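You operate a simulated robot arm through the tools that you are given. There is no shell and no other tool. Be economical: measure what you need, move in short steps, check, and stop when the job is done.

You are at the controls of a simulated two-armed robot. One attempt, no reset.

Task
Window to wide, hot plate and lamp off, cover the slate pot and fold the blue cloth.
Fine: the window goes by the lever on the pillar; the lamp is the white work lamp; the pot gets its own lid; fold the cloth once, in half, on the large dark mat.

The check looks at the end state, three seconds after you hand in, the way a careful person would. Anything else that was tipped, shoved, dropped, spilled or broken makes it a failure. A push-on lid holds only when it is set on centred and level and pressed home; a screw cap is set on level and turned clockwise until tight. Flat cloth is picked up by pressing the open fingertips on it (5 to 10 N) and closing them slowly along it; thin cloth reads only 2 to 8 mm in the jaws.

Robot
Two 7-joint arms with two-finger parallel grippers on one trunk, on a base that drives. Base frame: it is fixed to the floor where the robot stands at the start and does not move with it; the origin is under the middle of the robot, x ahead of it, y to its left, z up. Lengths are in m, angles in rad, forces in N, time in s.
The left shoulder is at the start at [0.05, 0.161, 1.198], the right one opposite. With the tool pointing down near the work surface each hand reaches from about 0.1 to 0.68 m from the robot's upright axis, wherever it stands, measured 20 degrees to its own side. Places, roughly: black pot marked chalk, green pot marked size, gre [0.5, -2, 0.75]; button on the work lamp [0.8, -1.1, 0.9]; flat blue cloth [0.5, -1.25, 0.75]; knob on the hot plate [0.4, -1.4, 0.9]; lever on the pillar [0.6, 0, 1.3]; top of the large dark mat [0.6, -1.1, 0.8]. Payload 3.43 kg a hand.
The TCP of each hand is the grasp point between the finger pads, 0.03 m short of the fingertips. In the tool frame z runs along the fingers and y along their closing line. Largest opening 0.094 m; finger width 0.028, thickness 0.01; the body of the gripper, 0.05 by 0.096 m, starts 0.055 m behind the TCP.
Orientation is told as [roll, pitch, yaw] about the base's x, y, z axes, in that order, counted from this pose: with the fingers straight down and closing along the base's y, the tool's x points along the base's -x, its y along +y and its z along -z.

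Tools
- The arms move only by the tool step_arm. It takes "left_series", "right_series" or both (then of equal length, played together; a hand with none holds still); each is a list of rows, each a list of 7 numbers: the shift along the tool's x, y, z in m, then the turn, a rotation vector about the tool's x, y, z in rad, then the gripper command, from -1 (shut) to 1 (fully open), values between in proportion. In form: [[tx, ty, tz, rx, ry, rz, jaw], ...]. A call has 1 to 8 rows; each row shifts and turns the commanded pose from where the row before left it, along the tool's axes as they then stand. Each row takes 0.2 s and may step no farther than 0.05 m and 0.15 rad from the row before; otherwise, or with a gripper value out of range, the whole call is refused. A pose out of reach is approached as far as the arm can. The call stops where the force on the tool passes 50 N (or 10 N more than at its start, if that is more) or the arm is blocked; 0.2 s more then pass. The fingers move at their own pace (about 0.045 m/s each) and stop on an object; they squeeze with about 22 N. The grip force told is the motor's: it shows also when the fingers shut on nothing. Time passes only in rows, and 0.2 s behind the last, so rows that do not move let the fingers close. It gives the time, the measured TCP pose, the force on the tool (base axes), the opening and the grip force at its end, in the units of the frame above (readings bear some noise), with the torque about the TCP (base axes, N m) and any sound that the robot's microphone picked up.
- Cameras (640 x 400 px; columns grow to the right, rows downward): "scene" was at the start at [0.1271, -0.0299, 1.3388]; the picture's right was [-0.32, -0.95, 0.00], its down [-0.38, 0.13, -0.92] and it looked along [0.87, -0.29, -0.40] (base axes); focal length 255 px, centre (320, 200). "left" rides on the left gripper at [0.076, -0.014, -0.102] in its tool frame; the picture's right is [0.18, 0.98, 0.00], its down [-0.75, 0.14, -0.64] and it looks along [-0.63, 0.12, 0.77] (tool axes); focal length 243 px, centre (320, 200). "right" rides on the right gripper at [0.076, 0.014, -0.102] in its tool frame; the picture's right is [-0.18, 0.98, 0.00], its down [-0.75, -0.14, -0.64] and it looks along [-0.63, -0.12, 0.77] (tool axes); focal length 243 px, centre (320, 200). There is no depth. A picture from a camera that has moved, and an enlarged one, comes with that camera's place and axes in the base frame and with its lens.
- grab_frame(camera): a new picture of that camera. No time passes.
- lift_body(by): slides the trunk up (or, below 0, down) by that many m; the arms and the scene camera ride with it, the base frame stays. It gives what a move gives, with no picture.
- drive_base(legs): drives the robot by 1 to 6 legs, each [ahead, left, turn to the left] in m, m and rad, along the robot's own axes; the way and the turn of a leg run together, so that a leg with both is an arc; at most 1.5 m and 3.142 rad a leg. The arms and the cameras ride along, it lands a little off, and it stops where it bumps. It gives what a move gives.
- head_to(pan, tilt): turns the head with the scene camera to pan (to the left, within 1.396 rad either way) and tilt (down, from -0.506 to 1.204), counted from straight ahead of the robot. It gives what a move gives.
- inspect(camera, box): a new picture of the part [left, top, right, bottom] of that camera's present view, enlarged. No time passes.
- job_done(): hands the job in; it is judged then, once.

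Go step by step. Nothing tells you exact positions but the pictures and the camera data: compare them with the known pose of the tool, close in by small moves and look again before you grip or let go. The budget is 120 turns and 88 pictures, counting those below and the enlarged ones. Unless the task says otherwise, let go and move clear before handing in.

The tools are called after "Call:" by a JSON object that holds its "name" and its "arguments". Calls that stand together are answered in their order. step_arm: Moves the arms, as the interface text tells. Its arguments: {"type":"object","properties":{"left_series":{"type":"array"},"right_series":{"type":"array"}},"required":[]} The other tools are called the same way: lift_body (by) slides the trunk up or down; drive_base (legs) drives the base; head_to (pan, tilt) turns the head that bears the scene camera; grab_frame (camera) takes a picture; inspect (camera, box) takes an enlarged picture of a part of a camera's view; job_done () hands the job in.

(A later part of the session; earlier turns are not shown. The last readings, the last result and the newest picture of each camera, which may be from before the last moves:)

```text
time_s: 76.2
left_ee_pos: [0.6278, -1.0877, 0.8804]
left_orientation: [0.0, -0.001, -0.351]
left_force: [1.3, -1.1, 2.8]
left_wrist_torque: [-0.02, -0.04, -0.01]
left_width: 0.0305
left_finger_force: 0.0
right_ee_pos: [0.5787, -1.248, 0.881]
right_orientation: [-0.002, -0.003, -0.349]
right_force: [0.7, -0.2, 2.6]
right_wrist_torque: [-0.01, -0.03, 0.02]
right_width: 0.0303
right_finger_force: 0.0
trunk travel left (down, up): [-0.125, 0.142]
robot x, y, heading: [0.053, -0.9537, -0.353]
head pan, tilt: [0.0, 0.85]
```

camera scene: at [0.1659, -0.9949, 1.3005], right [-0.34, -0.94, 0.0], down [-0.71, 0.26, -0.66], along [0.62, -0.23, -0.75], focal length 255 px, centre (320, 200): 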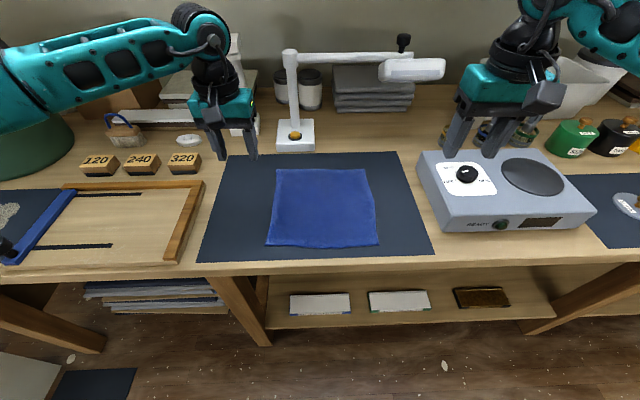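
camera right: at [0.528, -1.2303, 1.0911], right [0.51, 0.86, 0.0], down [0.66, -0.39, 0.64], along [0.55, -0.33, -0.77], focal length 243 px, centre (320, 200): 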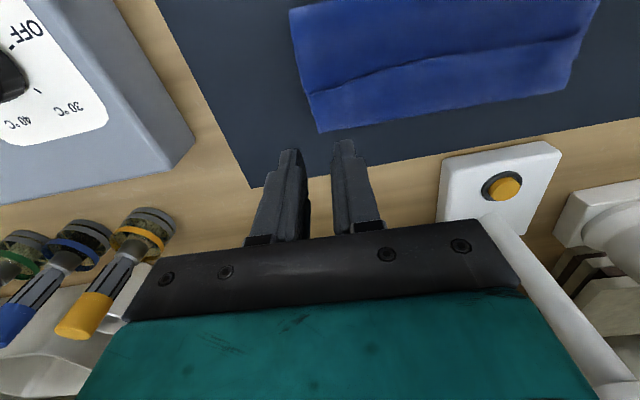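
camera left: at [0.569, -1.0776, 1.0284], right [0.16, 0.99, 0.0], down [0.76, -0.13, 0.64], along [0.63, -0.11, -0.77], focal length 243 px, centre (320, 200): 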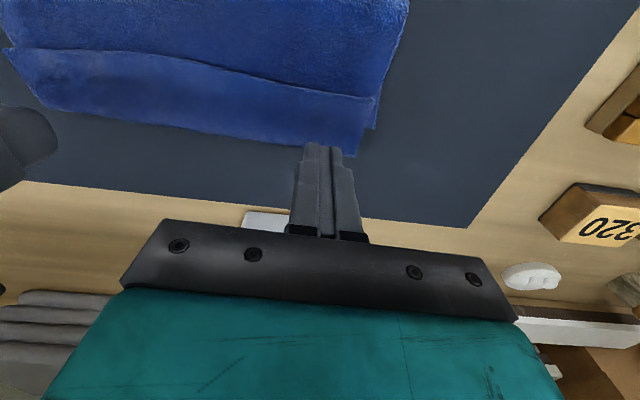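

Light contact at 3 N; a touch more and then close slowly.

Call:
{"name": "step_arm", "arguments": {"left_series": [[0, 0, 0.0012, 0, 0, 0, -0.4], [0, 0, 0, 0, 0, 0, -0.5], [0, 0, 0, 0, 0, 0, -0.6], [0, 0, 0, 0, 0, 0, -0.7], [0, 0, 0, 0, 0, 0, -0.8], [0, 0, 0, 0, 0, 0, -0.9], [0, 0, 0, 0, 0, 0, -1], [0, 0, 0, 0, 0, 0, -1]], "right_series": [[0, 0, 0.0012, 0, 0, 0, -0.4], [0, 0, 0, 0, 0, 0, -0.5], [0, 0, 0, 0, 0, 0, -0.6], [0, 0, 0, 0, 0, 0, -0.7], [0, 0, 0, 0, 0, 0, -0.8], [0, 0, 0, 0, 0, 0, -0.9], [0, 0, 0, 0, 0, 0, -1], [0, 0, 0, 0, 0, 0, -1]]}}

Call:
{"name": "step_arm", "arguments": {"left_series": [[0, 0, -0.02, 0, 0, 0, -1], [0, 0, -0.02, 0, 0, 0, -1]], "right_series": [[0, 0, -0.02, 0, 0, 0, -1], [0, 0, -0.02, 0, 0, 0, -1]]}}

Call:
{"name": "inspect", "arguments": {"camera": "scene", "box": [240, 90, 400, 190]}}

```text
time_s: 78.0
left_ee_pos: [0.6263, -1.0881, 0.8801]
left_orientation: [-0.003, 0.002, -0.352]
left_force: [-1.4, -1.9, 3.5]
left_wrist_torque: [-0.08, 0.05, -0.07]
left_width: 0.0025
left_finger_force: 21.8
right_ee_pos: [0.5785, -1.2463, 0.8807]
right_orientation: [0.001, -0.006, -0.348]
right_force: [1.3, 3.5, 6.2]
right_wrist_torque: [0.13, -0.01, 0.02]
right_width: 0.0069
right_finger_force: 22.2
trunk travel left (down, up): [-0.125, 0.142]
robot x, y, heading: [0.057, -0.9542, -0.352]
head pan, tilt: [0.0, 0.85]
```

```text
time_s: 78.5
left_ee_pos: [0.6257, -1.088, 0.9196]
left_orientation: [0.001, 0.0, -0.35]
left_force: [-0.7, -2.5, -0.2]
left_wrist_torque: [-0.01, 0.02, -0.04]
left_width: 0.0019
left_finger_force: 21.7
right_ee_pos: [0.5784, -1.2469, 0.9193]
right_orientation: [-0.001, -0.002, -0.35]
right_force: [0.7, 2.0, 0.0]
right_wrist_torque: [0.06, -0.01, 0.01]
right_width: 0.0065
right_finger_force: 22.4
trunk travel left (down, up): [-0.125, 0.142]
robot x, y, heading: [0.0599, -0.9513, -0.347]
head pan, tilt: [0.0, 0.85]
```

```text
4.00 times, centred on (320, 140) of scene
camera zoom: at [0.1658, -0.9948, 1.2004], right [-0.34, -0.94, 0.0], down [-0.71, 0.26, -0.66], along [0.62, -0.23, -0.75], focal length 1022 px, centre (320, 440)
```

zoom: 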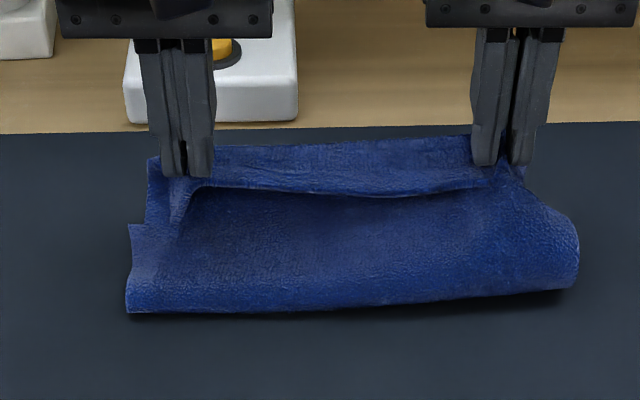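

Call:
{"name": "step_arm", "arguments": {"left_series": [[0.015, 0, -0.02, 0, 0, 0, -1], [0.02, 0, -0.02, 0, 0, 0, -1], [0.02, 0, -0.015, 0, 0, 0, -1], [0.02, 0, -0.005, 0, 0, 0, -1]], "right_series": [[0.015, 0, -0.02, 0, 0, 0, -1], [0.02, 0, -0.02, 0, 0, 0, -1], [0.02, 0, -0.015, 0, 0, 0, -1], [0.02, 0, -0.005, 0, 0, 0, -1]]}}

Call:
{"name": "inspect", "arguments": {"camera": "scene", "box": [220, 80, 420, 220]}}

```text
time_s: 79.5
left_ee_pos: [0.5561, -1.0642, 0.98]
left_orientation: [0.0, -0.001, -0.351]
left_force: [0.0, -0.2, -0.6]
left_wrist_torque: [-0.03, 0.03, -0.02]
left_width: 0.0023
left_finger_force: 21.9
right_ee_pos: [0.5078, -1.2208, 0.9795]
right_orientation: [0.0, -0.002, -0.349]
right_force: [0.8, 1.6, -0.4]
right_wrist_torque: [0.07, 0.01, 0.02]
right_width: 0.0065
right_finger_force: 21.9
trunk travel left (down, up): [-0.125, 0.142]
robot x, y, heading: [0.0556, -0.9547, -0.349]
head pan, tilt: [0.0, 0.85]
```

```text
2.86 times, centred on (320, 150) of scene
camera zoom: at [0.1657, -0.9947, 1.2006], right [-0.34, -0.94, 0.0], down [-0.71, 0.26, -0.66], along [0.62, -0.23, -0.75], focal length 730 px, centre (320, 343)
```

zoom: 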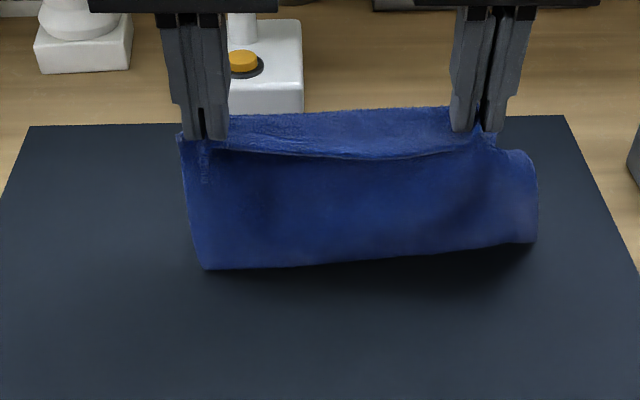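

The right hand has caught two layers, so I lay the cloth back open toward me and start the fold afresh.

Call:
{"name": "step_arm", "arguments": {"left_series": [[0.024, 0, 0.008, 0, 0, 0, -1], [0.024, 0, 0.016, 0, 0, 0, -1], [0.024, 0, 0.022, 0, 0, 0, -1], [0.02, 0, 0.026, 0, 0, 0, -1], [0.014, 0, 0.026, 0, 0, 0, -1]], "right_series": [[0.024, 0, 0.008, 0, 0, 0, -1], [0.024, 0, 0.016, 0, 0, 0, -1], [0.024, 0, 0.022, 0, 0, 0, -1], [0.02, 0, 0.026, 0, 0, 0, -1], [0.01, 0, 0.026, 0, 0, 0, -1]]}}

Call:
{"name": "inspect", "arguments": {"camera": "scene", "box": [200, 80, 440, 240]}}

```text
time_s: 80.8
left_ee_pos: [0.4584, -1.0258, 0.8832]
left_orientation: [-0.003, -0.003, -0.348]
left_force: [-2.3, -3.2, -0.2]
left_wrist_torque: [-0.07, 0.0, -0.04]
left_width: 0.0022
left_finger_force: 22.4
right_ee_pos: [0.4111, -1.1864, 0.8829]
right_orientation: [0.0, -0.006, -0.351]
right_force: [1.7, 2.8, 6.2]
right_wrist_torque: [0.03, -0.1, 0.02]
right_width: 0.0067
right_finger_force: 23.0
trunk travel left (down, up): [-0.125, 0.142]
robot x, y, heading: [0.0551, -0.9504, -0.348]
head pan, tilt: [0.0, 0.85]
```

```text
2.50 times, centred on (320, 160) of scene
camera zoom: at [0.1655, -0.9946, 1.2008], right [-0.34, -0.94, 0.0], down [-0.71, 0.26, -0.66], along [0.62, -0.23, -0.75], focal length 639 px, centre (320, 300)
```

zoom: 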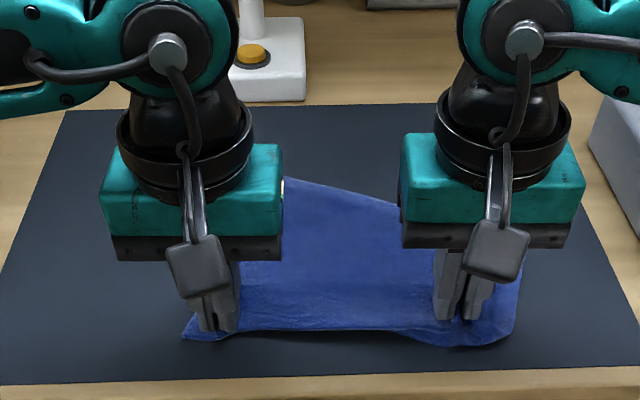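

Call:
{"name": "step_arm", "arguments": {"left_series": [[0, 0, 0, 0, 0, 0, -0.7], [0, 0, 0, 0, 0, 0, -0.5], [0, 0, -0.01, 0, 0, 0, -0.4], [0, 0, -0.03, 0, 0, 0, -0.4], [0, 0.03, -0.04, 0, 0, 0, -0.4], [0, 0.04, -0.03, 0, 0, 0, -0.4], [0, 0.04, -0.03, 0, 0, 0, -0.4]], "right_series": [[0, 0, 0, 0, 0, 0, -0.7], [0, 0, 0, 0, 0, 0, -0.5], [0, 0, -0.01, 0, 0, 0, -0.4], [0, 0, -0.03, 0, 0, 0, -0.4], [0, -0.03, -0.04, 0, 0, 0, -0.4], [0, -0.04, -0.03, 0, 0, 0, -0.4], [0, -0.04, -0.03, 0, 0, 0, -0.4]]}}

Call:
{"name": "inspect", "arguments": {"camera": "scene", "box": [220, 90, 420, 230]}}

```text
time_s: 82.3
left_ee_pos: [0.4937, -0.9215, 1.022]
left_orientation: [0.0, 0.0, -0.352]
left_force: [0.1, -0.8, 0.4]
left_wrist_torque: [0.01, 0.01, 0.01]
left_width: 0.028
left_finger_force: 0.0
right_ee_pos: [0.3764, -1.2886, 1.0197]
right_orientation: [-0.002, -0.001, -0.349]
right_force: [0.1, -0.5, -0.7]
right_wrist_torque: [-0.02, -0.01, 0.01]
right_width: 0.0281
right_finger_force: 0.1
trunk travel left (down, up): [-0.125, 0.142]
robot x, y, heading: [0.0552, -0.9524, -0.35]
head pan, tilt: [0.0, 0.85]
```

```text
2.86 times, centred on (320, 160) of scene
camera zoom: at [0.1657, -0.9947, 1.2005], right [-0.34, -0.94, 0.0], down [-0.71, 0.26, -0.66], along [0.62, -0.23, -0.75], focal length 730 px, centre (320, 314)
```

zoom: 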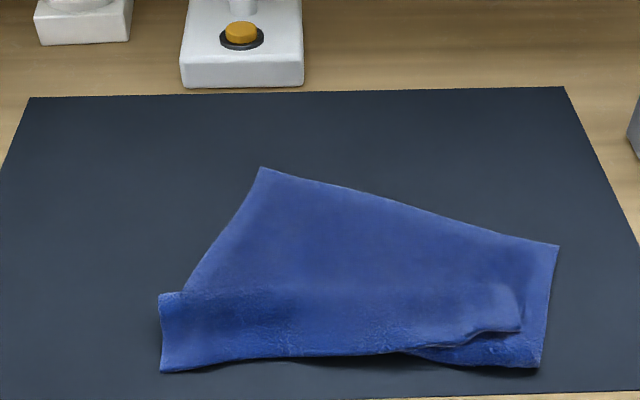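

Call:
{"name": "inspect", "arguments": {"camera": "scene", "box": [265, 140, 425, 225]}}

Call:
{"name": "grab_frame", "arguments": {"camera": "left"}}

```text
4.00 times, centred on (345, 182) of scene
camera zoom: at [0.1657, -0.9947, 1.2005], right [-0.34, -0.94, 0.0], down [-0.71, 0.26, -0.66], along [0.62, -0.23, -0.75], focal length 1022 px, centre (220, 270)
```

zoom: 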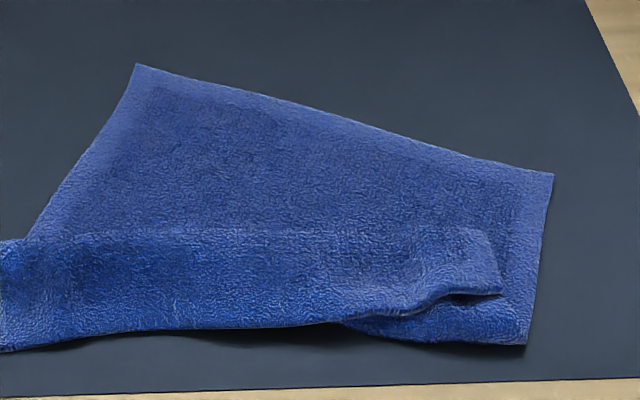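

```text
30 pictures are left
camera left: at [0.4164, -0.9081, 1.1236], right [0.17, 0.99, 0.0], down [0.76, -0.13, 0.64], along [0.63, -0.11, -0.77], focal length 243 px, centre (320, 200)
```

left: 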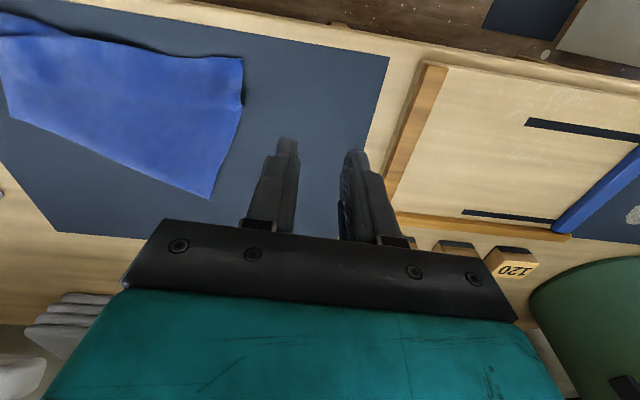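

The cloth lies in a loose Z. A cleaner way: pinch it by the two far corners (single layer), lift it so it hangs straight, then lay the free edge down away from me and fold the held edge over it. I move to the far corners, hands turned along that edge.

Call:
{"name": "step_arm", "arguments": {"left_series": [[-0.0312, -0.032, 0, 0, 0, 0, -0.25], [-0.0312, -0.032, 0, 0, 0, 0, -0.25], [-0.0312, -0.032, 0, 0, 0, 0, -0.25], [-0.0312, -0.032, 0, 0, 0, 0, -0.25], [-0.0312, -0.032, 0, 0, 0, 0, -0.25], [0, 0, 0.035, 0, 0, 0.129, -0.25], [0, 0, 0.035, 0, 0, 0.129, -0.25], [0, 0, 0.03, 0, 0, 0.129, -0.25]], "right_series": [[-0.0154, 0.014, 0, 0, 0, 0, -0.25], [-0.0154, 0.014, 0, 0, 0, 0, -0.25], [-0.0154, 0.014, 0, 0, 0, 0, -0.25], [-0.0154, 0.014, 0, 0, 0, 0, -0.25], [-0.0154, 0.014, 0, 0, 0, 0, -0.25], [0, 0, 0.035, 0, 0, 0.129, -0.25], [0, 0, 0.035, 0, 0, 0.129, -0.25], [0, 0, 0.03, 0, 0, 0.129, -0.25]]}}

Call:
{"name": "inspect", "arguments": {"camera": "scene", "box": [220, 70, 420, 210]}}

```text
time_s: 84.2
left_ee_pos: [0.5873, -1.1253, 0.923]
left_orientation: [-0.001, 0.0, -0.74]
left_force: [-0.2, -0.7, -0.3]
left_wrist_torque: [0.0, -0.01, 0.01]
left_width: 0.0354
left_finger_force: 0.0
right_ee_pos: [0.4708, -1.2507, 0.9198]
right_orientation: [0.0, -0.001, -0.737]
right_force: [-0.4, 0.2, 0.0]
right_wrist_torque: [0.02, -0.03, 0.03]
right_width: 0.0354
right_finger_force: 0.0
trunk travel left (down, up): [-0.125, 0.142]
robot x, y, heading: [0.058, -0.9532, -0.352]
head pan, tilt: [0.0, 0.85]
```

```text
2.86 times, centred on (320, 140) of scene
camera zoom: at [0.1662, -0.9949, 1.2005], right [-0.34, -0.94, 0.0], down [-0.71, 0.26, -0.66], along [0.62, -0.23, -0.75], focal length 730 px, centre (320, 371)
```

zoom: 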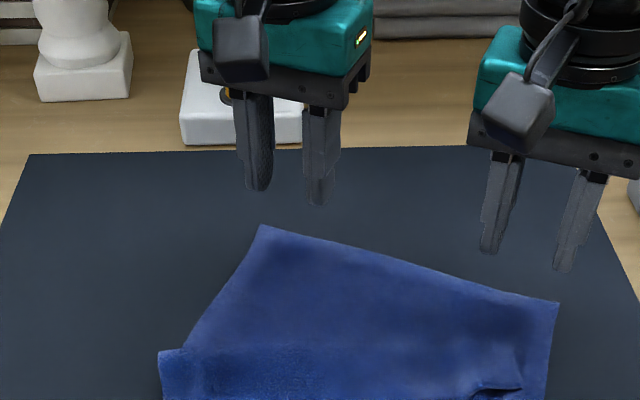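

Call:
{"name": "step_arm", "arguments": {"left_series": [[0.005, 0, 0.025, 0, 0, 0, -0.25], [0, 0, 0.015, 0, 0, 0, -0.25], [0, 0, 0.006, 0, 0, 0, -0.25]], "right_series": [[0.005, 0, 0.025, 0, 0, 0, -0.25], [0, 0, 0.012, 0, 0, 0, -0.25], [0, 0, 0.006, 0, 0, 0, -0.25]]}}

Call:
{"name": "step_arm", "arguments": {"left_series": [[0, 0, 0.002, 0, 0, 0, -0.25], [0, 0, 0.0015, 0, 0, 0, -0.25]], "right_series": [[0, 0, 0.002, 0, 0, 0, -0.25], [0, 0, 0.0015, 0, 0, 0, -0.25]]}}

```text
time_s: 85.0
left_ee_pos: [0.5823, -1.1214, 0.8773]
left_orientation: [-0.002, 0.0, -0.738]
left_force: [0.5, 0.4, 0.6]
left_wrist_torque: [0.01, 0.02, -0.01]
left_width: 0.0352
left_finger_force: 0.1
right_ee_pos: [0.4671, -1.2465, 0.8778]
right_orientation: [0.0, -0.003, -0.737]
right_force: [0.0, 0.2, 0.2]
right_wrist_torque: [-0.01, -0.03, -0.02]
right_width: 0.0354
right_finger_force: 0.1
trunk travel left (down, up): [-0.125, 0.142]
robot x, y, heading: [0.0569, -0.9519, -0.349]
head pan, tilt: [0.0, 0.85]
```

```text
time_s: 85.5
left_ee_pos: [0.5834, -1.1234, 0.8736]
left_orientation: [0.0, -0.002, -0.736]
left_force: [0.9, 1.4, 4.5]
left_wrist_torque: [0.01, 0.01, 0.0]
left_width: 0.035
left_finger_force: 0.0
right_ee_pos: [0.4677, -1.248, 0.8748]
right_orientation: [0.002, -0.003, -0.736]
right_force: [0.5, -0.5, 1.3]
right_wrist_torque: [-0.01, -0.01, -0.01]
right_width: 0.0352
right_finger_force: 0.1
trunk travel left (down, up): [-0.125, 0.142]
robot x, y, heading: [0.0561, -0.9519, -0.349]
head pan, tilt: [0.0, 0.85]
```

Contact beginning; a little more pressure, then close slowly and lift a little to check.

Call:
{"name": "step_arm", "arguments": {"left_series": [[0, 0, 0.0008, 0, 0, 0, -0.3], [0, 0, 0, 0, 0, 0, -0.4], [0, 0, 0, 0, 0, 0, -0.5], [0, 0, 0, 0, 0, 0, -0.6], [0, 0, 0, 0, 0, 0, -0.7], [0, 0, 0, 0, 0, 0, -0.8], [0, 0, 0, 0, 0, 0, -0.9], [0, 0, 0, 0, 0, 0, -1]], "right_series": [[0, 0, 0.002, 0, 0, 0, -0.3], [0, 0, 0, 0, 0, 0, -0.4], [0, 0, 0, 0, 0, 0, -0.5], [0, 0, 0, 0, 0, 0, -0.6], [0, 0, 0, 0, 0, 0, -0.7], [0, 0, 0, 0, 0, 0, -0.8], [0, 0, 0, 0, 0, 0, -0.9], [0, 0, 0, 0, 0, 0, -1]]}}

Call:
{"name": "step_arm", "arguments": {"left_series": [[0, 0, 0, 0, 0, 0, -1], [0, 0, -0.03, 0, 0, 0, -1], [0, 0, -0.04, 0, 0, 0, -1], [0, 0, -0.04, 0, 0, 0, -1]], "right_series": [[0, 0, 0, 0, 0, 0, -1], [0, 0, -0.03, 0, 0, 0, -1], [0, 0, -0.04, 0, 0, 0, -1], [0, 0, -0.04, 0, 0, 0, -1]]}}

Call:
{"name": "grab_frame", "arguments": {"camera": "scene"}}

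```text
time_s: 87.3
left_ee_pos: [0.5805, -1.1238, 0.8726]
left_orientation: [-0.005, -0.002, -0.74]
left_force: [-9.0, -9.8, 10.7]
left_wrist_torque: [-0.31, 0.27, 0.04]
left_width: 0.0046
left_finger_force: 22.0
right_ee_pos: [0.4678, -1.2465, 0.8743]
right_orientation: [0.007, -0.003, -0.734]
right_force: [10.0, 10.5, 7.8]
right_wrist_torque: [0.33, -0.29, 0.03]
right_width: 0.0045
right_finger_force: 22.1
trunk travel left (down, up): [-0.125, 0.142]
robot x, y, heading: [0.0563, -0.9545, -0.349]
head pan, tilt: [0.0, 0.85]
```

```text
time_s: 88.3
left_ee_pos: [0.5828, -1.1232, 0.9845]
left_orientation: [-0.002, -0.001, -0.738]
left_force: [-12.9, -13.9, -0.4]
left_wrist_torque: [-0.39, 0.37, 0.03]
left_width: 0.0047
left_finger_force: 21.7
right_ee_pos: [0.4677, -1.2462, 0.9817]
right_orientation: [0.006, -0.001, -0.736]
right_force: [12.7, 14.2, -0.2]
right_wrist_torque: [0.44, -0.39, 0.0]
right_width: 0.0048
right_finger_force: 22.1
trunk travel left (down, up): [-0.125, 0.142]
robot x, y, heading: [0.0544, -0.9541, -0.348]
head pan, tilt: [0.0, 0.85]
```

```text
28 pictures are left
camera scene: at [0.1656, -0.9946, 1.2005], right [-0.34, -0.94, 0.0], down [-0.71, 0.26, -0.66], along [0.62, -0.23, -0.75], focal length 255 px, centre (320, 200)
```

scene: 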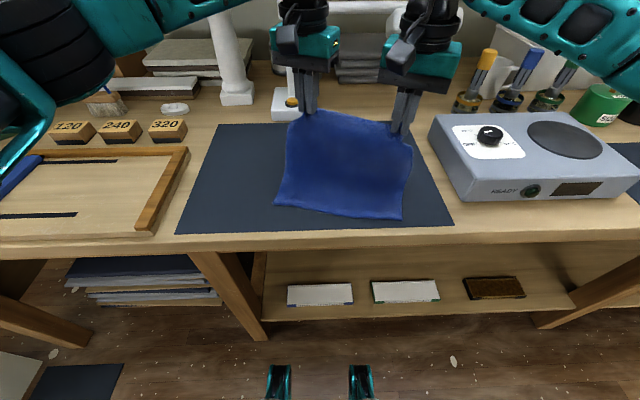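

The cloth has opened out fully. I raise the trunk so it hangs free, then turn the hands square to the robot.

Call:
{"name": "lift_body", "arguments": {"by": 0.12}}

Call:
{"name": "step_arm", "arguments": {"left_series": [[0.0026, 0.0176, -0.012, 0, 0, -0.129, -1], [0.0003, 0.0178, -0.012, 0, 0, -0.129, -1], [-0.002, 0.0177, -0.012, 0, 0, -0.129, -1], [0, 0, 0, 0, 0, 0, -1]], "right_series": [[-0.0187, 0.0238, -0.012, 0, 0, -0.129, -1], [-0.0216, 0.0212, -0.012, 0, 0, -0.129, -1], [-0.0242, 0.0183, -0.012, 0, 0, -0.129, -1], [0, 0, 0, 0, 0, 0, -1]]}}

Call:
{"name": "head_to", "arguments": {"pan": 0.0, "tilt": 0.75}}

Call:
{"name": "grab_frame", "arguments": {"camera": "scene"}}

```text
time_s: 89.8
left_ee_pos: [0.5835, -1.123, 1.1023]
left_orientation: [-0.005, 0.003, -0.738]
left_force: [-12.0, -13.5, -0.3]
left_wrist_torque: [-0.44, 0.38, 0.05]
left_width: 0.0045
left_finger_force: 21.7
right_ee_pos: [0.469, -1.2464, 1.1023]
right_orientation: [0.004, -0.002, -0.736]
right_force: [12.3, 13.2, -0.8]
right_wrist_torque: [0.44, -0.4, 0.02]
right_width: 0.0046
right_finger_force: 22.3
trunk travel left (down, up): [-0.245, 0.022]
robot x, y, heading: [0.0569, -0.9536, -0.351]
head pan, tilt: [0.0, 0.85]
```

```text
time_s: 90.8
left_ee_pos: [0.6127, -1.0787, 1.1393]
left_orientation: [0.001, 0.001, -0.349]
left_force: [-3.3, -9.8, 0.2]
left_wrist_torque: [-0.27, 0.09, -0.02]
left_width: 0.0042
left_finger_force: 22.5
right_ee_pos: [0.5579, -1.2325, 1.139]
right_orientation: [0.0, -0.002, -0.348]
right_force: [3.7, 10.4, -1.0]
right_wrist_torque: [0.3, -0.13, -0.04]
right_width: 0.0041
right_finger_force: 22.2
trunk travel left (down, up): [-0.245, 0.022]
robot x, y, heading: [0.0567, -0.9504, -0.349]
head pan, tilt: [0.0, 0.85]
```

```text
time_s: 91.5
left_ee_pos: [0.613, -1.077, 1.1388]
left_orientation: [0.0, 0.001, -0.351]
left_force: [-3.5, -8.6, 0.4]
left_wrist_torque: [-0.26, 0.06, -0.03]
left_width: 0.0042
left_finger_force: 22.3
right_ee_pos: [0.5579, -1.2322, 1.1381]
right_orientation: [0.001, -0.001, -0.349]
right_force: [2.6, 9.6, 0.7]
right_wrist_torque: [0.29, -0.12, -0.05]
right_width: 0.0041
right_finger_force: 21.7
trunk travel left (down, up): [-0.245, 0.022]
robot x, y, heading: [0.0553, -0.9549, -0.352]
head pan, tilt: [0.0, 0.75]
```

```text
27 pictures are left
camera scene: at [0.1704, -0.9964, 1.3285], right [-0.34, -0.94, 0.0], down [-0.64, 0.23, -0.73], along [0.69, -0.25, -0.68], focal length 255 px, centre (320, 200)
```

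scene: 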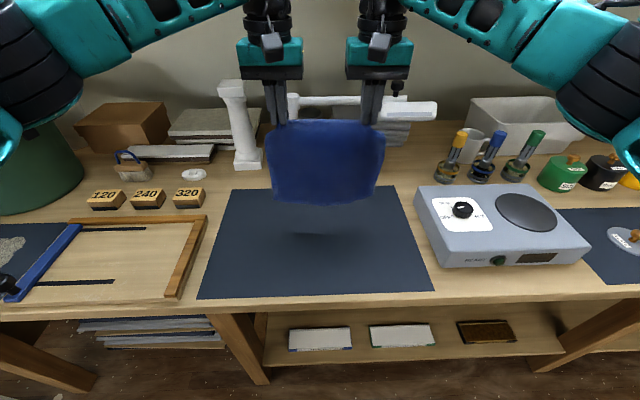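

It hangs straight. Now I lower it so the free edge touches, then move down and toward me to lay the bottom half flat pointing away.

Call:
{"name": "step_arm", "arguments": {"left_series": [[0, 0, 0.03, 0, 0, 0, -1], [0, 0, 0.028, 0, 0, 0, -1], [0, 0, 0.004, 0, 0, 0, -1], [0.018, 0, 0.018, 0, 0, 0, -1], [0.02, 0, 0.023, 0, 0, 0, -1]], "right_series": [[0, 0, 0.03, 0, 0, 0, -1], [0, 0, 0.028, 0, 0, 0, -1], [0, 0, 0.004, 0, 0, 0, -1], [0.018, 0, 0.018, 0, 0, 0, -1], [0.02, 0, 0.023, 0, 0, 0, -1]]}}

Call:
{"name": "inspect", "arguments": {"camera": "scene", "box": [200, 100, 440, 260]}}

Call:
{"name": "inspect", "arguments": {"camera": "left", "box": [0, 0, 400, 250]}}

```text
time_s: 92.7
left_ee_pos: [0.5766, -1.0645, 1.0356]
left_orientation: [-0.002, 0.0, -0.35]
left_force: [-3.8, -8.6, 0.7]
left_wrist_torque: [-0.26, 0.09, -0.02]
left_width: 0.0042
left_finger_force: 22.0
right_ee_pos: [0.524, -1.2193, 1.0349]
right_orientation: [0.001, -0.003, -0.348]
right_force: [2.5, 8.0, 0.3]
right_wrist_torque: [0.29, -0.07, -0.03]
right_width: 0.004
right_finger_force: 22.6
trunk travel left (down, up): [-0.245, 0.022]
robot x, y, heading: [0.0579, -0.951, -0.349]
head pan, tilt: [0.0, 0.75]
```

```text
2.50 times, centred on (320, 180) of scene
camera zoom: at [0.1703, -0.9963, 1.3286], right [-0.34, -0.94, 0.0], down [-0.64, 0.23, -0.73], along [0.69, -0.25, -0.68], focal length 639 px, centre (320, 250)
```

zoom: 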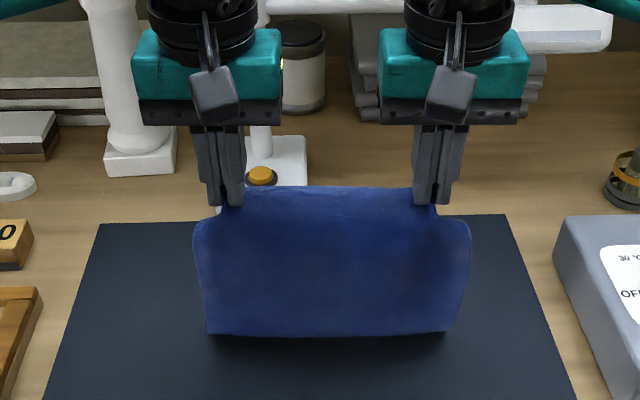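

```text
1.60 times, centred on (200, 125) of left
camera zoom: at [0.4992, -1.0508, 1.1372], right [0.17, 0.99, 0.0], down [0.76, -0.13, 0.64], along [0.63, -0.11, -0.77], focal length 388 px, centre (512, 320)
```

zoom: 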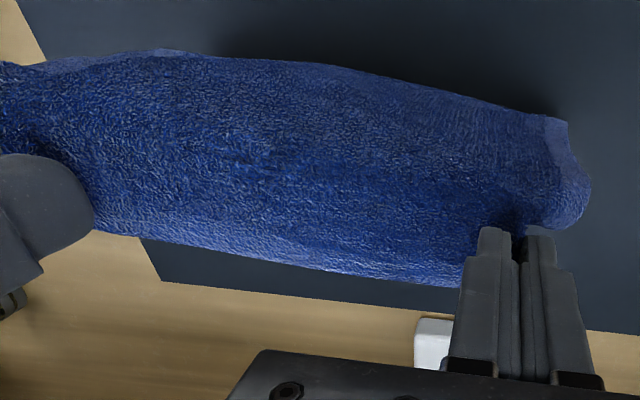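

Call:
{"name": "step_arm", "arguments": {"left_series": [[0.02, 0, 0.022, 0, 0, 0, -1], [0.02, 0, 0.022, 0, 0, 0, -1], [0.02, 0, 0.02, 0, 0, 0, -1], [0.014, 0, 0.015, 0, 0, 0, -1]], "right_series": [[0.02, 0, 0.022, 0, 0, 0, -1], [0.02, 0, 0.022, 0, 0, 0, -1], [0.02, 0, 0.02, 0, 0, 0, -1], [0.014, 0, 0.015, 0, 0, 0, -1]]}}

Call:
{"name": "inspect", "arguments": {"camera": "scene", "box": [200, 100, 440, 260]}}

```text
time_s: 93.7
left_ee_pos: [0.5071, -1.0385, 0.9568]
left_orientation: [-0.003, 0.001, -0.351]
left_force: [-3.5, -10.3, -0.2]
left_wrist_torque: [-0.32, 0.09, -0.04]
left_width: 0.0043
left_finger_force: 22.2
right_ee_pos: [0.4547, -1.1944, 0.9566]
right_orientation: [0.0, -0.003, -0.348]
right_force: [3.8, 9.9, 0.0]
right_wrist_torque: [0.31, -0.09, 0.0]
right_width: 0.0042
right_finger_force: 22.0
trunk travel left (down, up): [-0.245, 0.022]
robot x, y, heading: [0.0548, -0.955, -0.351]
head pan, tilt: [0.0, 0.75]
```

```text
2.50 times, centred on (320, 180) of scene
camera zoom: at [0.1703, -0.9964, 1.3286], right [-0.34, -0.94, 0.0], down [-0.64, 0.23, -0.73], along [0.69, -0.25, -0.68], focal length 639 px, centre (320, 250)
```

zoom: 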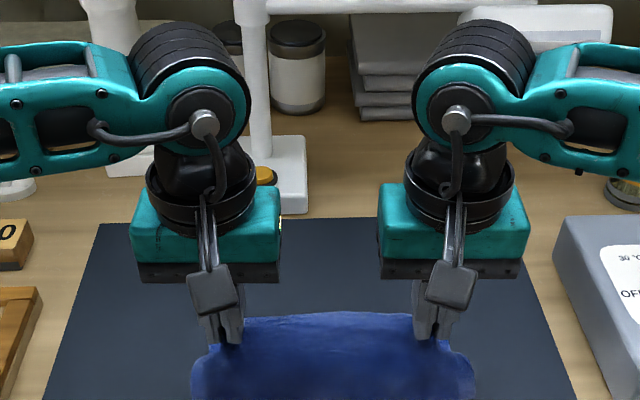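

Call:
{"name": "grab_frame", "arguments": {"camera": "left"}}

```text
23 pictures are left
camera left: at [0.4295, -1.0244, 1.0579], right [0.16, 0.99, 0.0], down [0.76, -0.13, 0.64], along [0.63, -0.11, -0.77], focal length 243 px, centre (320, 200)
```

left: 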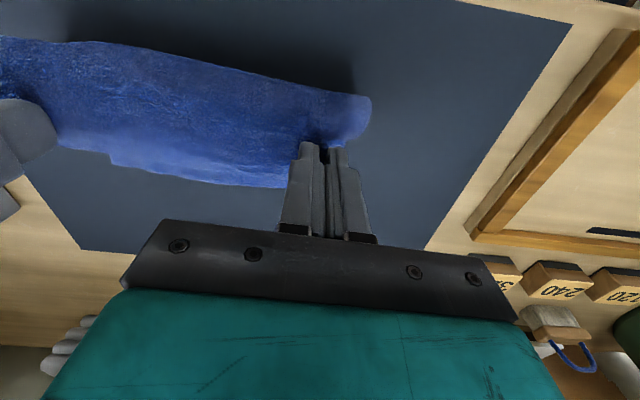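

Call:
{"name": "inspect", "arguments": {"camera": "scene", "box": [220, 200, 420, 310]}}

```text
3.20 times, centred on (320, 255) of scene
camera zoom: at [0.1703, -0.9964, 1.3286], right [-0.34, -0.94, 0.0], down [-0.64, 0.23, -0.73], along [0.69, -0.25, -0.68], focal length 817 px, centre (320, 24)
```

zoom: 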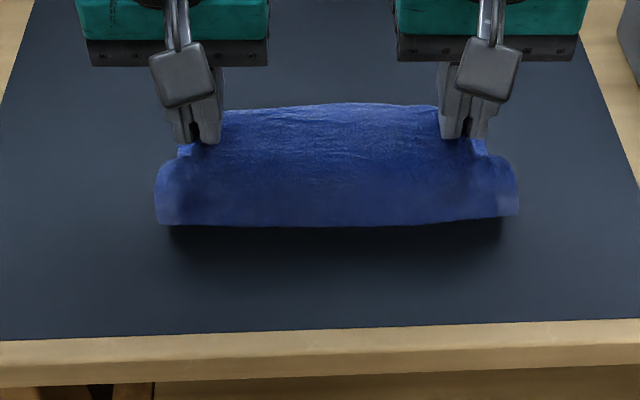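

Fold line sits near F≈0.815 with the bottom half lying away from me. Now I bring the held edge forward and down over it.

Call:
{"name": "step_arm", "arguments": {"left_series": [[-0.022, 0, 0.01, 0, 0, 0, -1], [-0.018, 0, 0.018, 0, 0, 0, -1], [-0.011, 0, 0.02, 0, 0, 0, -1], [-0.005, 0, 0.014, 0, 0, 0, -1]], "right_series": [[-0.022, 0, 0.01, 0, 0, 0, -1], [-0.018, 0, 0.018, 0, 0, 0, -1], [-0.011, 0, 0.02, 0, 0, 0, -1], [-0.005, 0, 0.014, 0, 0, 0, -1]]}}

Call:
{"name": "inspect", "arguments": {"camera": "scene", "box": [220, 160, 420, 285]}}

Call:
{"name": "grab_frame", "arguments": {"camera": "left"}}

```text
time_s: 94.7
left_ee_pos: [0.5592, -1.0595, 0.8943]
left_orientation: [-0.001, 0.001, -0.351]
left_force: [-2.9, -7.6, 0.3]
left_wrist_torque: [-0.26, 0.13, -0.05]
left_width: 0.004
left_finger_force: 22.4
right_ee_pos: [0.5055, -1.2138, 0.8952]
right_orientation: [0.0, -0.001, -0.345]
right_force: [2.7, 7.7, 0.5]
right_wrist_torque: [0.3, -0.07, 0.01]
right_width: 0.004
right_finger_force: 21.8
trunk travel left (down, up): [-0.245, 0.022]
robot x, y, heading: [0.0552, -0.9552, -0.35]
head pan, tilt: [0.0, 0.75]
```

```text
3.20 times, centred on (320, 222) of scene
camera zoom: at [0.1705, -0.9964, 1.3285], right [-0.34, -0.94, 0.0], down [-0.64, 0.23, -0.73], along [0.69, -0.25, -0.68], focal length 817 px, centre (320, 128)
```

zoom: 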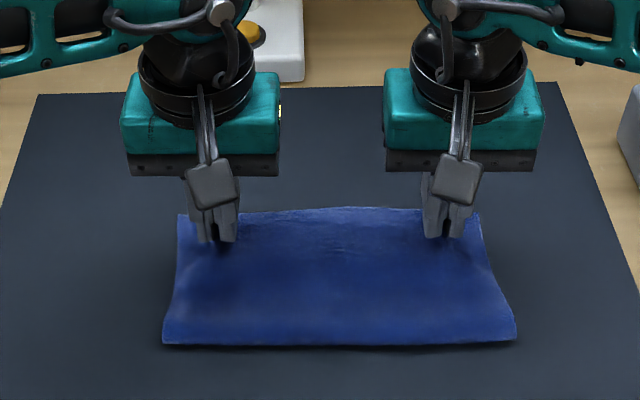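

```text
20 pictures are left
camera left: at [0.482, -1.0452, 0.9943], right [0.16, 0.99, 0.0], down [0.76, -0.13, 0.64], along [0.63, -0.11, -0.77], focal length 243 px, centre (320, 200)
```

left: 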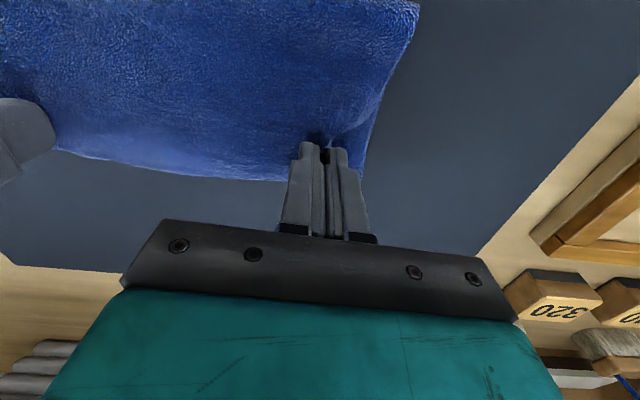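

Call:
{"name": "step_arm", "arguments": {"left_series": [[-0.006, 0, 0.004, 0, 0, 0, -1], [-0.003, 0, 0.005, 0, 0, 0, -1], [0, 0, 0.002, 0, 0, 0, -0.85], [0, 0, 0, 0, 0, 0, -0.7], [0, 0, 0, 0, 0, 0, -0.6], [0, 0, -0.01, 0, 0, 0, -0.6], [0, 0, -0.03, 0, 0, 0, -0.6], [0, 0, -0.05, 0, 0, 0, -0.6]], "right_series": [[-0.006, 0, 0.004, 0, 0, 0, -1], [-0.003, 0, 0.005, 0, 0, 0, -1], [0, 0, 0.002, 0, 0, 0, -0.85], [0, 0, 0, 0, 0, 0, -0.7], [0, 0, 0, 0, 0, 0, -0.6], [0, 0, -0.01, 0, 0, 0, -0.6], [0, 0, -0.03, 0, 0, 0, -0.6], [0, 0, -0.05, 0, 0, 0, -0.6]]}}

Call:
{"name": "step_arm", "arguments": {"left_series": [[0, 0.03, -0.03, 0, 0, 0, -0.6], [0, 0.04, -0.02, 0, 0, 0, -0.6], [0, 0.04, 0, 0, 0, 0, -0.6], [0, 0.04, 0, 0, 0, 0, -0.6]], "right_series": [[0, -0.02, -0.04, 0, 0, 0, -0.6], [0, -0.02, -0.04, 0, 0, 0, -0.6], [0, -0.03, 0, 0, 0, 0, -0.6], [0, -0.03, 0, 0, 0, 0, -0.6]]}}

Call:
{"name": "inspect", "arguments": {"camera": "scene", "box": [220, 160, 420, 285]}}

Call:
{"name": "grab_frame", "arguments": {"camera": "left"}}

```text
time_s: 96.5
left_ee_pos: [0.5677, -1.0619, 0.9744]
left_orientation: [-0.001, 0.0, -0.351]
left_force: [-1.2, 0.0, 0.4]
left_wrist_torque: [0.01, -0.02, 0.01]
left_width: 0.0188
left_finger_force: 0.1
right_ee_pos: [0.5141, -1.2163, 0.977]
right_orientation: [-0.002, -0.001, -0.347]
right_force: [-0.3, 0.6, 0.6]
right_wrist_torque: [0.03, -0.07, 0.0]
right_width: 0.0189
right_finger_force: 0.0
trunk travel left (down, up): [-0.245, 0.022]
robot x, y, heading: [0.053, -0.9547, -0.354]
head pan, tilt: [0.0, 0.75]
```

```text
time_s: 97.5
left_ee_pos: [0.621, -0.9168, 1.023]
left_orientation: [-0.001, 0.001, -0.351]
left_force: [-0.2, 0.2, -0.1]
left_wrist_torque: [0.04, 0.02, 0.02]
left_width: 0.0186
left_finger_force: 0.0
right_ee_pos: [0.4787, -1.3096, 1.0552]
right_orientation: [-0.003, -0.002, -0.348]
right_force: [0.2, 0.9, -0.1]
right_wrist_torque: [-0.01, -0.06, -0.03]
right_width: 0.019
right_finger_force: 0.2
trunk travel left (down, up): [-0.245, 0.022]
robot x, y, heading: [0.0542, -0.9528, -0.349]
head pan, tilt: [0.0, 0.75]
```

```text
3.20 times, centred on (320, 222) of scene
camera zoom: at [0.1702, -0.9961, 1.3286], right [-0.34, -0.94, 0.0], down [-0.64, 0.23, -0.73], along [0.69, -0.25, -0.68], focal length 817 px, centre (320, 128)
```

zoom: 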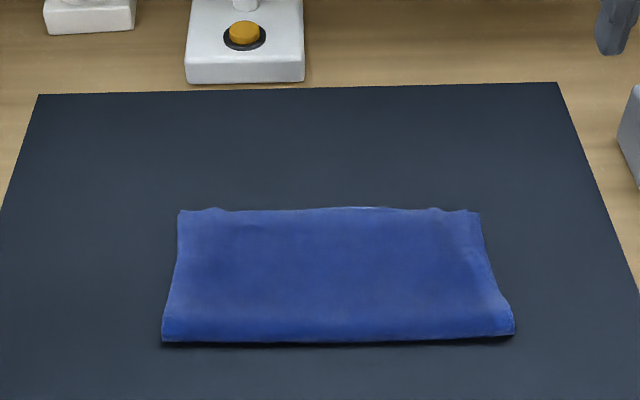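

```text
18 pictures are left
camera left: at [0.5435, -0.9036, 1.1233], right [0.17, 0.99, 0.0], down [0.76, -0.13, 0.64], along [0.63, -0.11, -0.77], focal length 243 px, centre (320, 200)
```

left: 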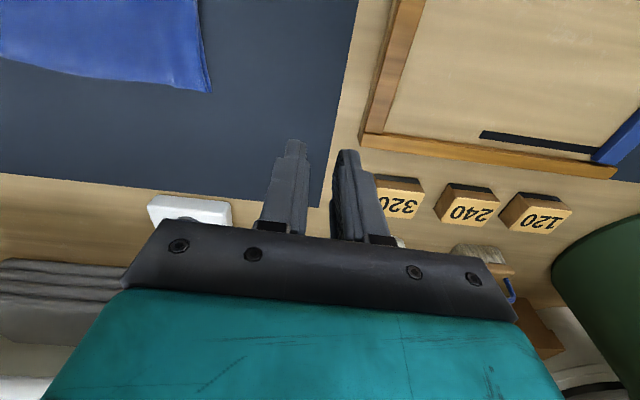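

Call:
{"name": "inspect", "arguments": {"camera": "left", "box": [0, 0, 240, 120]}}

Call:
{"name": "inspect", "arguments": {"camera": "right", "box": [200, 0, 640, 220]}}

```text
2.67 times, centred on (120, 60) of left
camera zoom: at [0.5435, -0.9036, 1.1233], right [0.17, 0.99, 0.0], down [0.76, -0.13, 0.64], along [0.63, -0.11, -0.77], focal length 647 px, centre (853, 573)
```

zoom: 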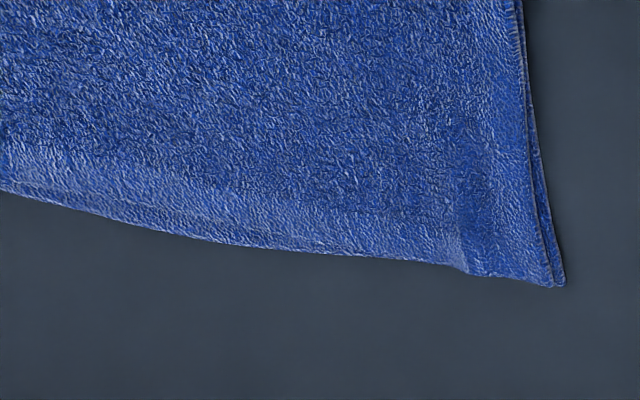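

```text
1.45 times, centred on (420, 110) of right
camera zoom: at [0.4121, -1.2692, 1.1581], right [0.51, 0.86, 0.0], down [0.66, -0.39, 0.64], along [0.55, -0.33, -0.77], focal length 353 px, centre (174, 331)
```

zoom: 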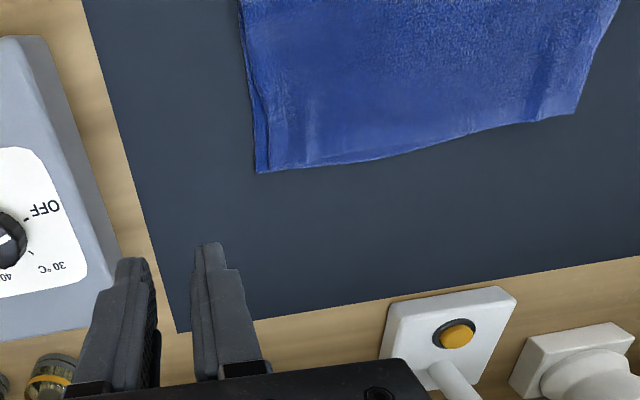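

Both layers' corners coincide – the cloth is cleanly folded in half on the mat. Next I retract both hands and drive right to the pot and lid.

Call:
{"name": "step_arm", "arguments": {"left_series": [[0.03, -0.03, -0.025, 0, 0, 0, -0.6], [0.03, -0.03, -0.025, 0, 0, 0, -0.6], [0.03, -0.03, -0.025, 0, 0, 0, -0.6], [0.03, 0, -0.025, 0, 0, 0, -0.6]], "right_series": [[0.03, 0, -0.02, 0, 0, 0, 0], [0.03, 0, -0.02, 0, 0, 0, 0], [0.03, 0, -0.02, 0, 0, 0, 0.3], [0, 0, 0, 0, 0, 0, 0.3]]}}

Call:
{"name": "drive_base", "arguments": {"legs": [[0, 0, 0.05], [0, -0.7, 0]]}}

Call:
{"name": "head_to", "arguments": {"pan": -0.25, "tilt": 0.75}}

Call:
{"name": "grab_frame", "arguments": {"camera": "scene"}}

```text
time_s: 98.5
left_ee_pos: [0.4794, -0.9621, 1.1242]
left_orientation: [-0.002, -0.001, -0.349]
left_force: [0.0, 0.2, 0.9]
left_wrist_torque: [-0.01, -0.02, -0.02]
left_width: 0.0189
left_finger_force: 0.1
right_ee_pos: [0.3969, -1.2774, 1.1131]
right_orientation: [-0.001, -0.001, -0.35]
right_force: [-0.3, -0.3, 0.2]
right_wrist_torque: [0.02, -0.01, -0.04]
right_width: 0.0612
right_finger_force: 0.1
trunk travel left (down, up): [-0.245, 0.022]
robot x, y, heading: [0.0588, -0.9492, -0.352]
head pan, tilt: [0.0, 0.75]
```

```text
time_s: 102.8
left_ee_pos: [0.2736, -1.6062, 1.124]
left_orientation: [0.0, 0.0, -0.297]
left_force: [-0.1, 0.0, -0.3]
left_wrist_torque: [0.01, -0.04, 0.01]
left_width: 0.0189
left_finger_force: 0.0
right_ee_pos: [0.207, -1.9276, 1.1128]
right_orientation: [0.0, -0.002, -0.296]
right_force: [0.4, 0.2, 0.4]
right_wrist_torque: [-0.01, 0.01, 0.02]
right_width: 0.0612
right_finger_force: 0.0
trunk travel left (down, up): [-0.245, 0.022]
robot x, y, heading: [-0.1506, -1.6236, -0.297]
head pan, tilt: [0.0, 0.75]
```

```text
time_s: 103.5
left_ee_pos: [0.2736, -1.6072, 1.1242]
left_orientation: [0.002, 0.0, -0.297]
left_force: [0.4, -0.6, 0.2]
left_wrist_torque: [-0.04, 0.03, -0.02]
left_width: 0.0184
left_finger_force: 0.1
right_ee_pos: [0.2071, -1.9266, 1.1124]
right_orientation: [-0.002, -0.002, -0.294]
right_force: [0.0, 0.2, 0.5]
right_wrist_torque: [0.03, -0.03, 0.01]
right_width: 0.0611
right_finger_force: 0.1
trunk travel left (down, up): [-0.245, 0.022]
robot x, y, heading: [-0.1508, -1.6182, -0.295]
head pan, tilt: [-0.25, 0.75]
```

```text
15 pictures are left
camera scene: at [-0.0414, -1.6763, 1.3285], right [-0.52, -0.85, 0.0], down [-0.58, 0.35, -0.73], along [0.63, -0.38, -0.68], focal length 255 px, centre (320, 200)
```

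scene: 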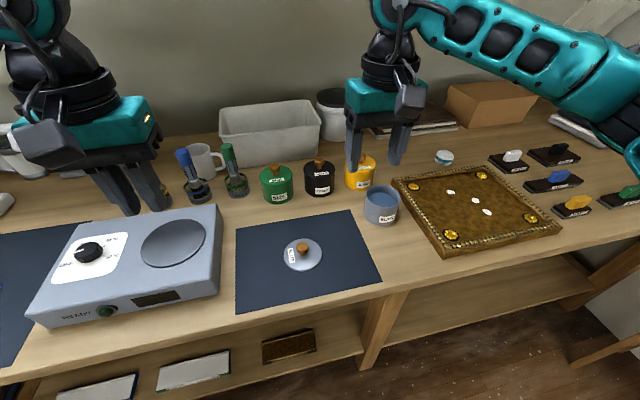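

Call:
{"name": "inspect", "arguments": {"camera": "scene", "box": [230, 150, 430, 290]}}

```text
2.86 times, centred on (330, 220) of scene
camera zoom: at [-0.0414, -1.6763, 1.3285], right [-0.52, -0.85, 0.0], down [-0.58, 0.35, -0.73], along [0.63, -0.38, -0.68], focal length 730 px, centre (291, 143)
```

zoom: 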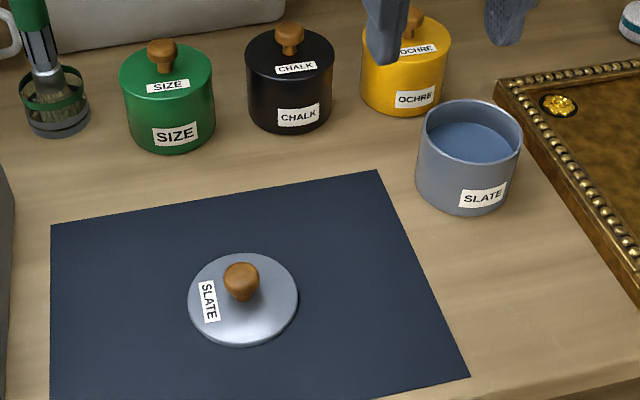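

The lid labelled SLATE is at about (0.268,-1.819), its knob top near z 0.888; the slate pot is at about (0.281,-2.057), rim near z 0.905. I move the right hand above the lid knob.

Call:
{"name": "step_arm", "arguments": {"right_series": [[-0.009, 0.0403, 0.01, 0, 0, 0, 0.3], [-0.009, 0.0403, 0.02, 0, 0, 0, 0.3], [-0.009, 0.0403, 0.02, 0, 0, 0, 0.3], [0, 0, 0.04, 0, 0, 0, 0.3], [0, 0, 0.03, 0, 0, 0, 0.3]]}}

Call:
{"name": "grab_frame", "arguments": {"camera": "right"}}

```text
time_s: 104.7
left_ee_pos: [0.2739, -1.6073, 1.1252]
left_orientation: [0.0, 0.001, -0.297]
left_force: [0.8, -1.0, 0.7]
left_wrist_torque: [0.02, 0.0, -0.02]
left_width: 0.0188
left_finger_force: 0.1
right_ee_pos: [0.2677, -1.8171, 0.991]
right_orientation: [0.0, -0.003, -0.297]
right_force: [-0.2, 0.4, 0.2]
right_wrist_torque: [-0.02, 0.02, 0.03]
right_width: 0.0611
right_finger_force: 0.0
trunk travel left (down, up): [-0.245, 0.022]
robot x, y, heading: [-0.1476, -1.6225, -0.299]
head pan, tilt: [-0.25, 0.75]
```

```text
13 pictures are left
camera right: at [0.1993, -1.7803, 1.0937], right [0.46, 0.89, 0.0], down [0.68, -0.35, 0.64], along [0.57, -0.3, -0.77], focal length 243 px, centre (320, 200)
```

right: 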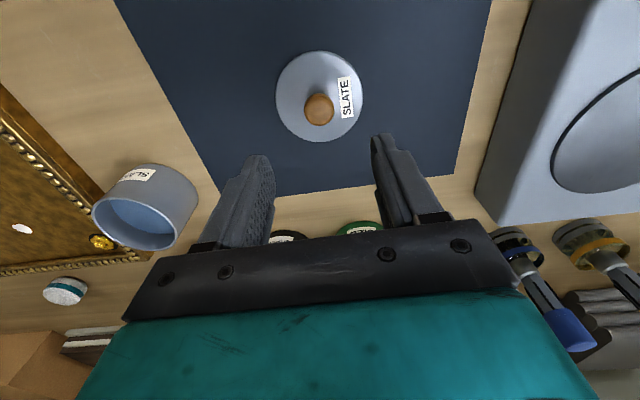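

Call:
{"name": "step_arm", "arguments": {"right_series": [[0.0015, 0, 0.04, 0, 0, 0, 0.1], [0, 0, 0.04, 0, 0, 0, 0.1], [0, 0, 0.018, 0, 0, 0, 0.1]]}}

Call:
{"name": "inspect", "arguments": {"camera": "scene", "box": [230, 190, 370, 280]}}

```text
time_s: 105.5
left_ee_pos: [0.2728, -1.6069, 1.1251]
left_orientation: [0.0, -0.001, -0.296]
left_force: [0.5, 0.5, -0.2]
left_wrist_torque: [0.03, -0.01, 0.0]
left_width: 0.0186
left_finger_force: 0.1
right_ee_pos: [0.2687, -1.8208, 0.8947]
right_orientation: [-0.002, 0.0, -0.295]
right_force: [0.2, -0.6, 0.7]
right_wrist_torque: [-0.03, -0.02, 0.01]
right_width: 0.0516
right_finger_force: 0.1
trunk travel left (down, up): [-0.245, 0.022]
robot x, y, heading: [-0.1476, -1.6175, -0.296]
head pan, tilt: [-0.25, 0.75]
```

```text
4.44 times, centred on (300, 235) of scene
camera zoom: at [-0.0414, -1.6764, 1.3285], right [-0.52, -0.85, 0.0], down [-0.58, 0.35, -0.73], along [0.62, -0.38, -0.68], focal length 1135 px, centre (409, 44)
```

zoom: 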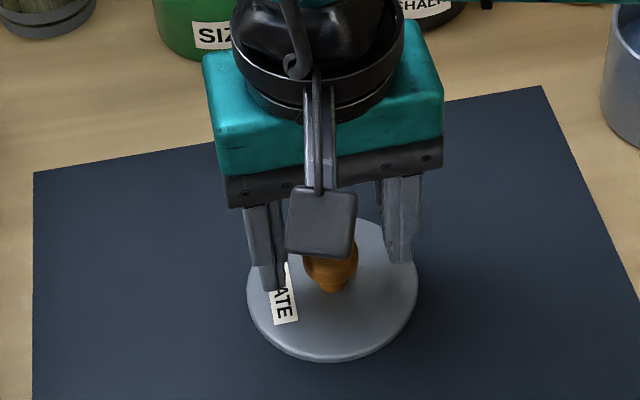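

Call:
{"name": "step_arm", "arguments": {"right_series": [[0.004, 0.001, 0.003, 0, 0, 0, 0], [0, 0, 0, 0, 0, 0, -0.3], [0, 0, 0, 0, 0, 0, -0.7], [0, 0, 0, 0, 0, 0, -0.8]]}}

Call:
{"name": "step_arm", "arguments": {"right_series": [[0, 0, -0.02, 0, 0, 0, -0.8], [0, 0, -0.04, 0, 0, 0, -0.8], [0, 0, -0.04, 0, 0, 0, -0.8], [0, 0, -0.03, 0, 0, 0, -0.8]]}}

Call:
{"name": "grab_frame", "arguments": {"camera": "right"}}

```text
time_s: 106.5
left_ee_pos: [0.273, -1.6073, 1.1239]
left_orientation: [0.0, -0.001, -0.296]
left_force: [-0.6, -0.2, -1.1]
left_wrist_torque: [0.01, 0.01, -0.01]
left_width: 0.0185
left_finger_force: 0.1
right_ee_pos: [0.2652, -1.8185, 0.8927]
right_orientation: [-0.002, -0.002, -0.294]
right_force: [0.0, -0.5, 0.0]
right_wrist_torque: [-0.04, 0.0, -0.01]
right_width: 0.0258
right_finger_force: 22.2
trunk travel left (down, up): [-0.245, 0.022]
robot x, y, heading: [-0.1509, -1.6205, -0.299]
head pan, tilt: [-0.25, 0.75]
```

```text
time_s: 107.5
left_ee_pos: [0.2722, -1.6077, 1.1238]
left_orientation: [0.001, 0.001, -0.298]
left_force: [0.1, 0.1, 0.4]
left_wrist_torque: [-0.03, 0.02, 0.01]
left_width: 0.0187
left_finger_force: 0.0
right_ee_pos: [0.2625, -1.8153, 1.023]
right_orientation: [-0.003, -0.002, -0.296]
right_force: [0.3, 0.2, 0.4]
right_wrist_torque: [-0.01, 0.02, -0.02]
right_width: 0.0256
right_finger_force: 22.3
trunk travel left (down, up): [-0.245, 0.022]
robot x, y, heading: [-0.1477, -1.6223, -0.301]
head pan, tilt: [-0.25, 0.75]
```

```text
11 pictures are left
camera right: at [0.1937, -1.7797, 1.1265], right [0.46, 0.89, 0.0], down [0.68, -0.35, 0.64], along [0.57, -0.3, -0.77], focal length 243 px, centre (320, 200)
```

right: 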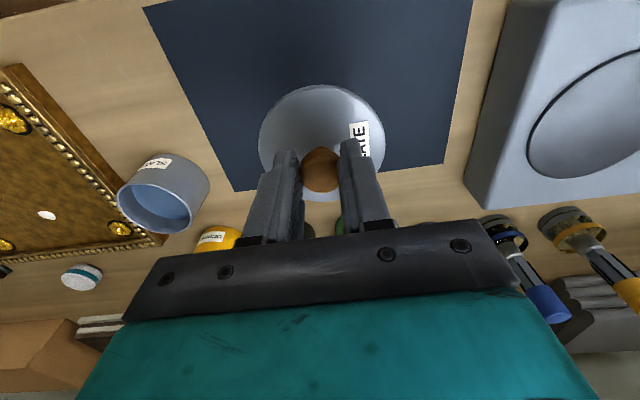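

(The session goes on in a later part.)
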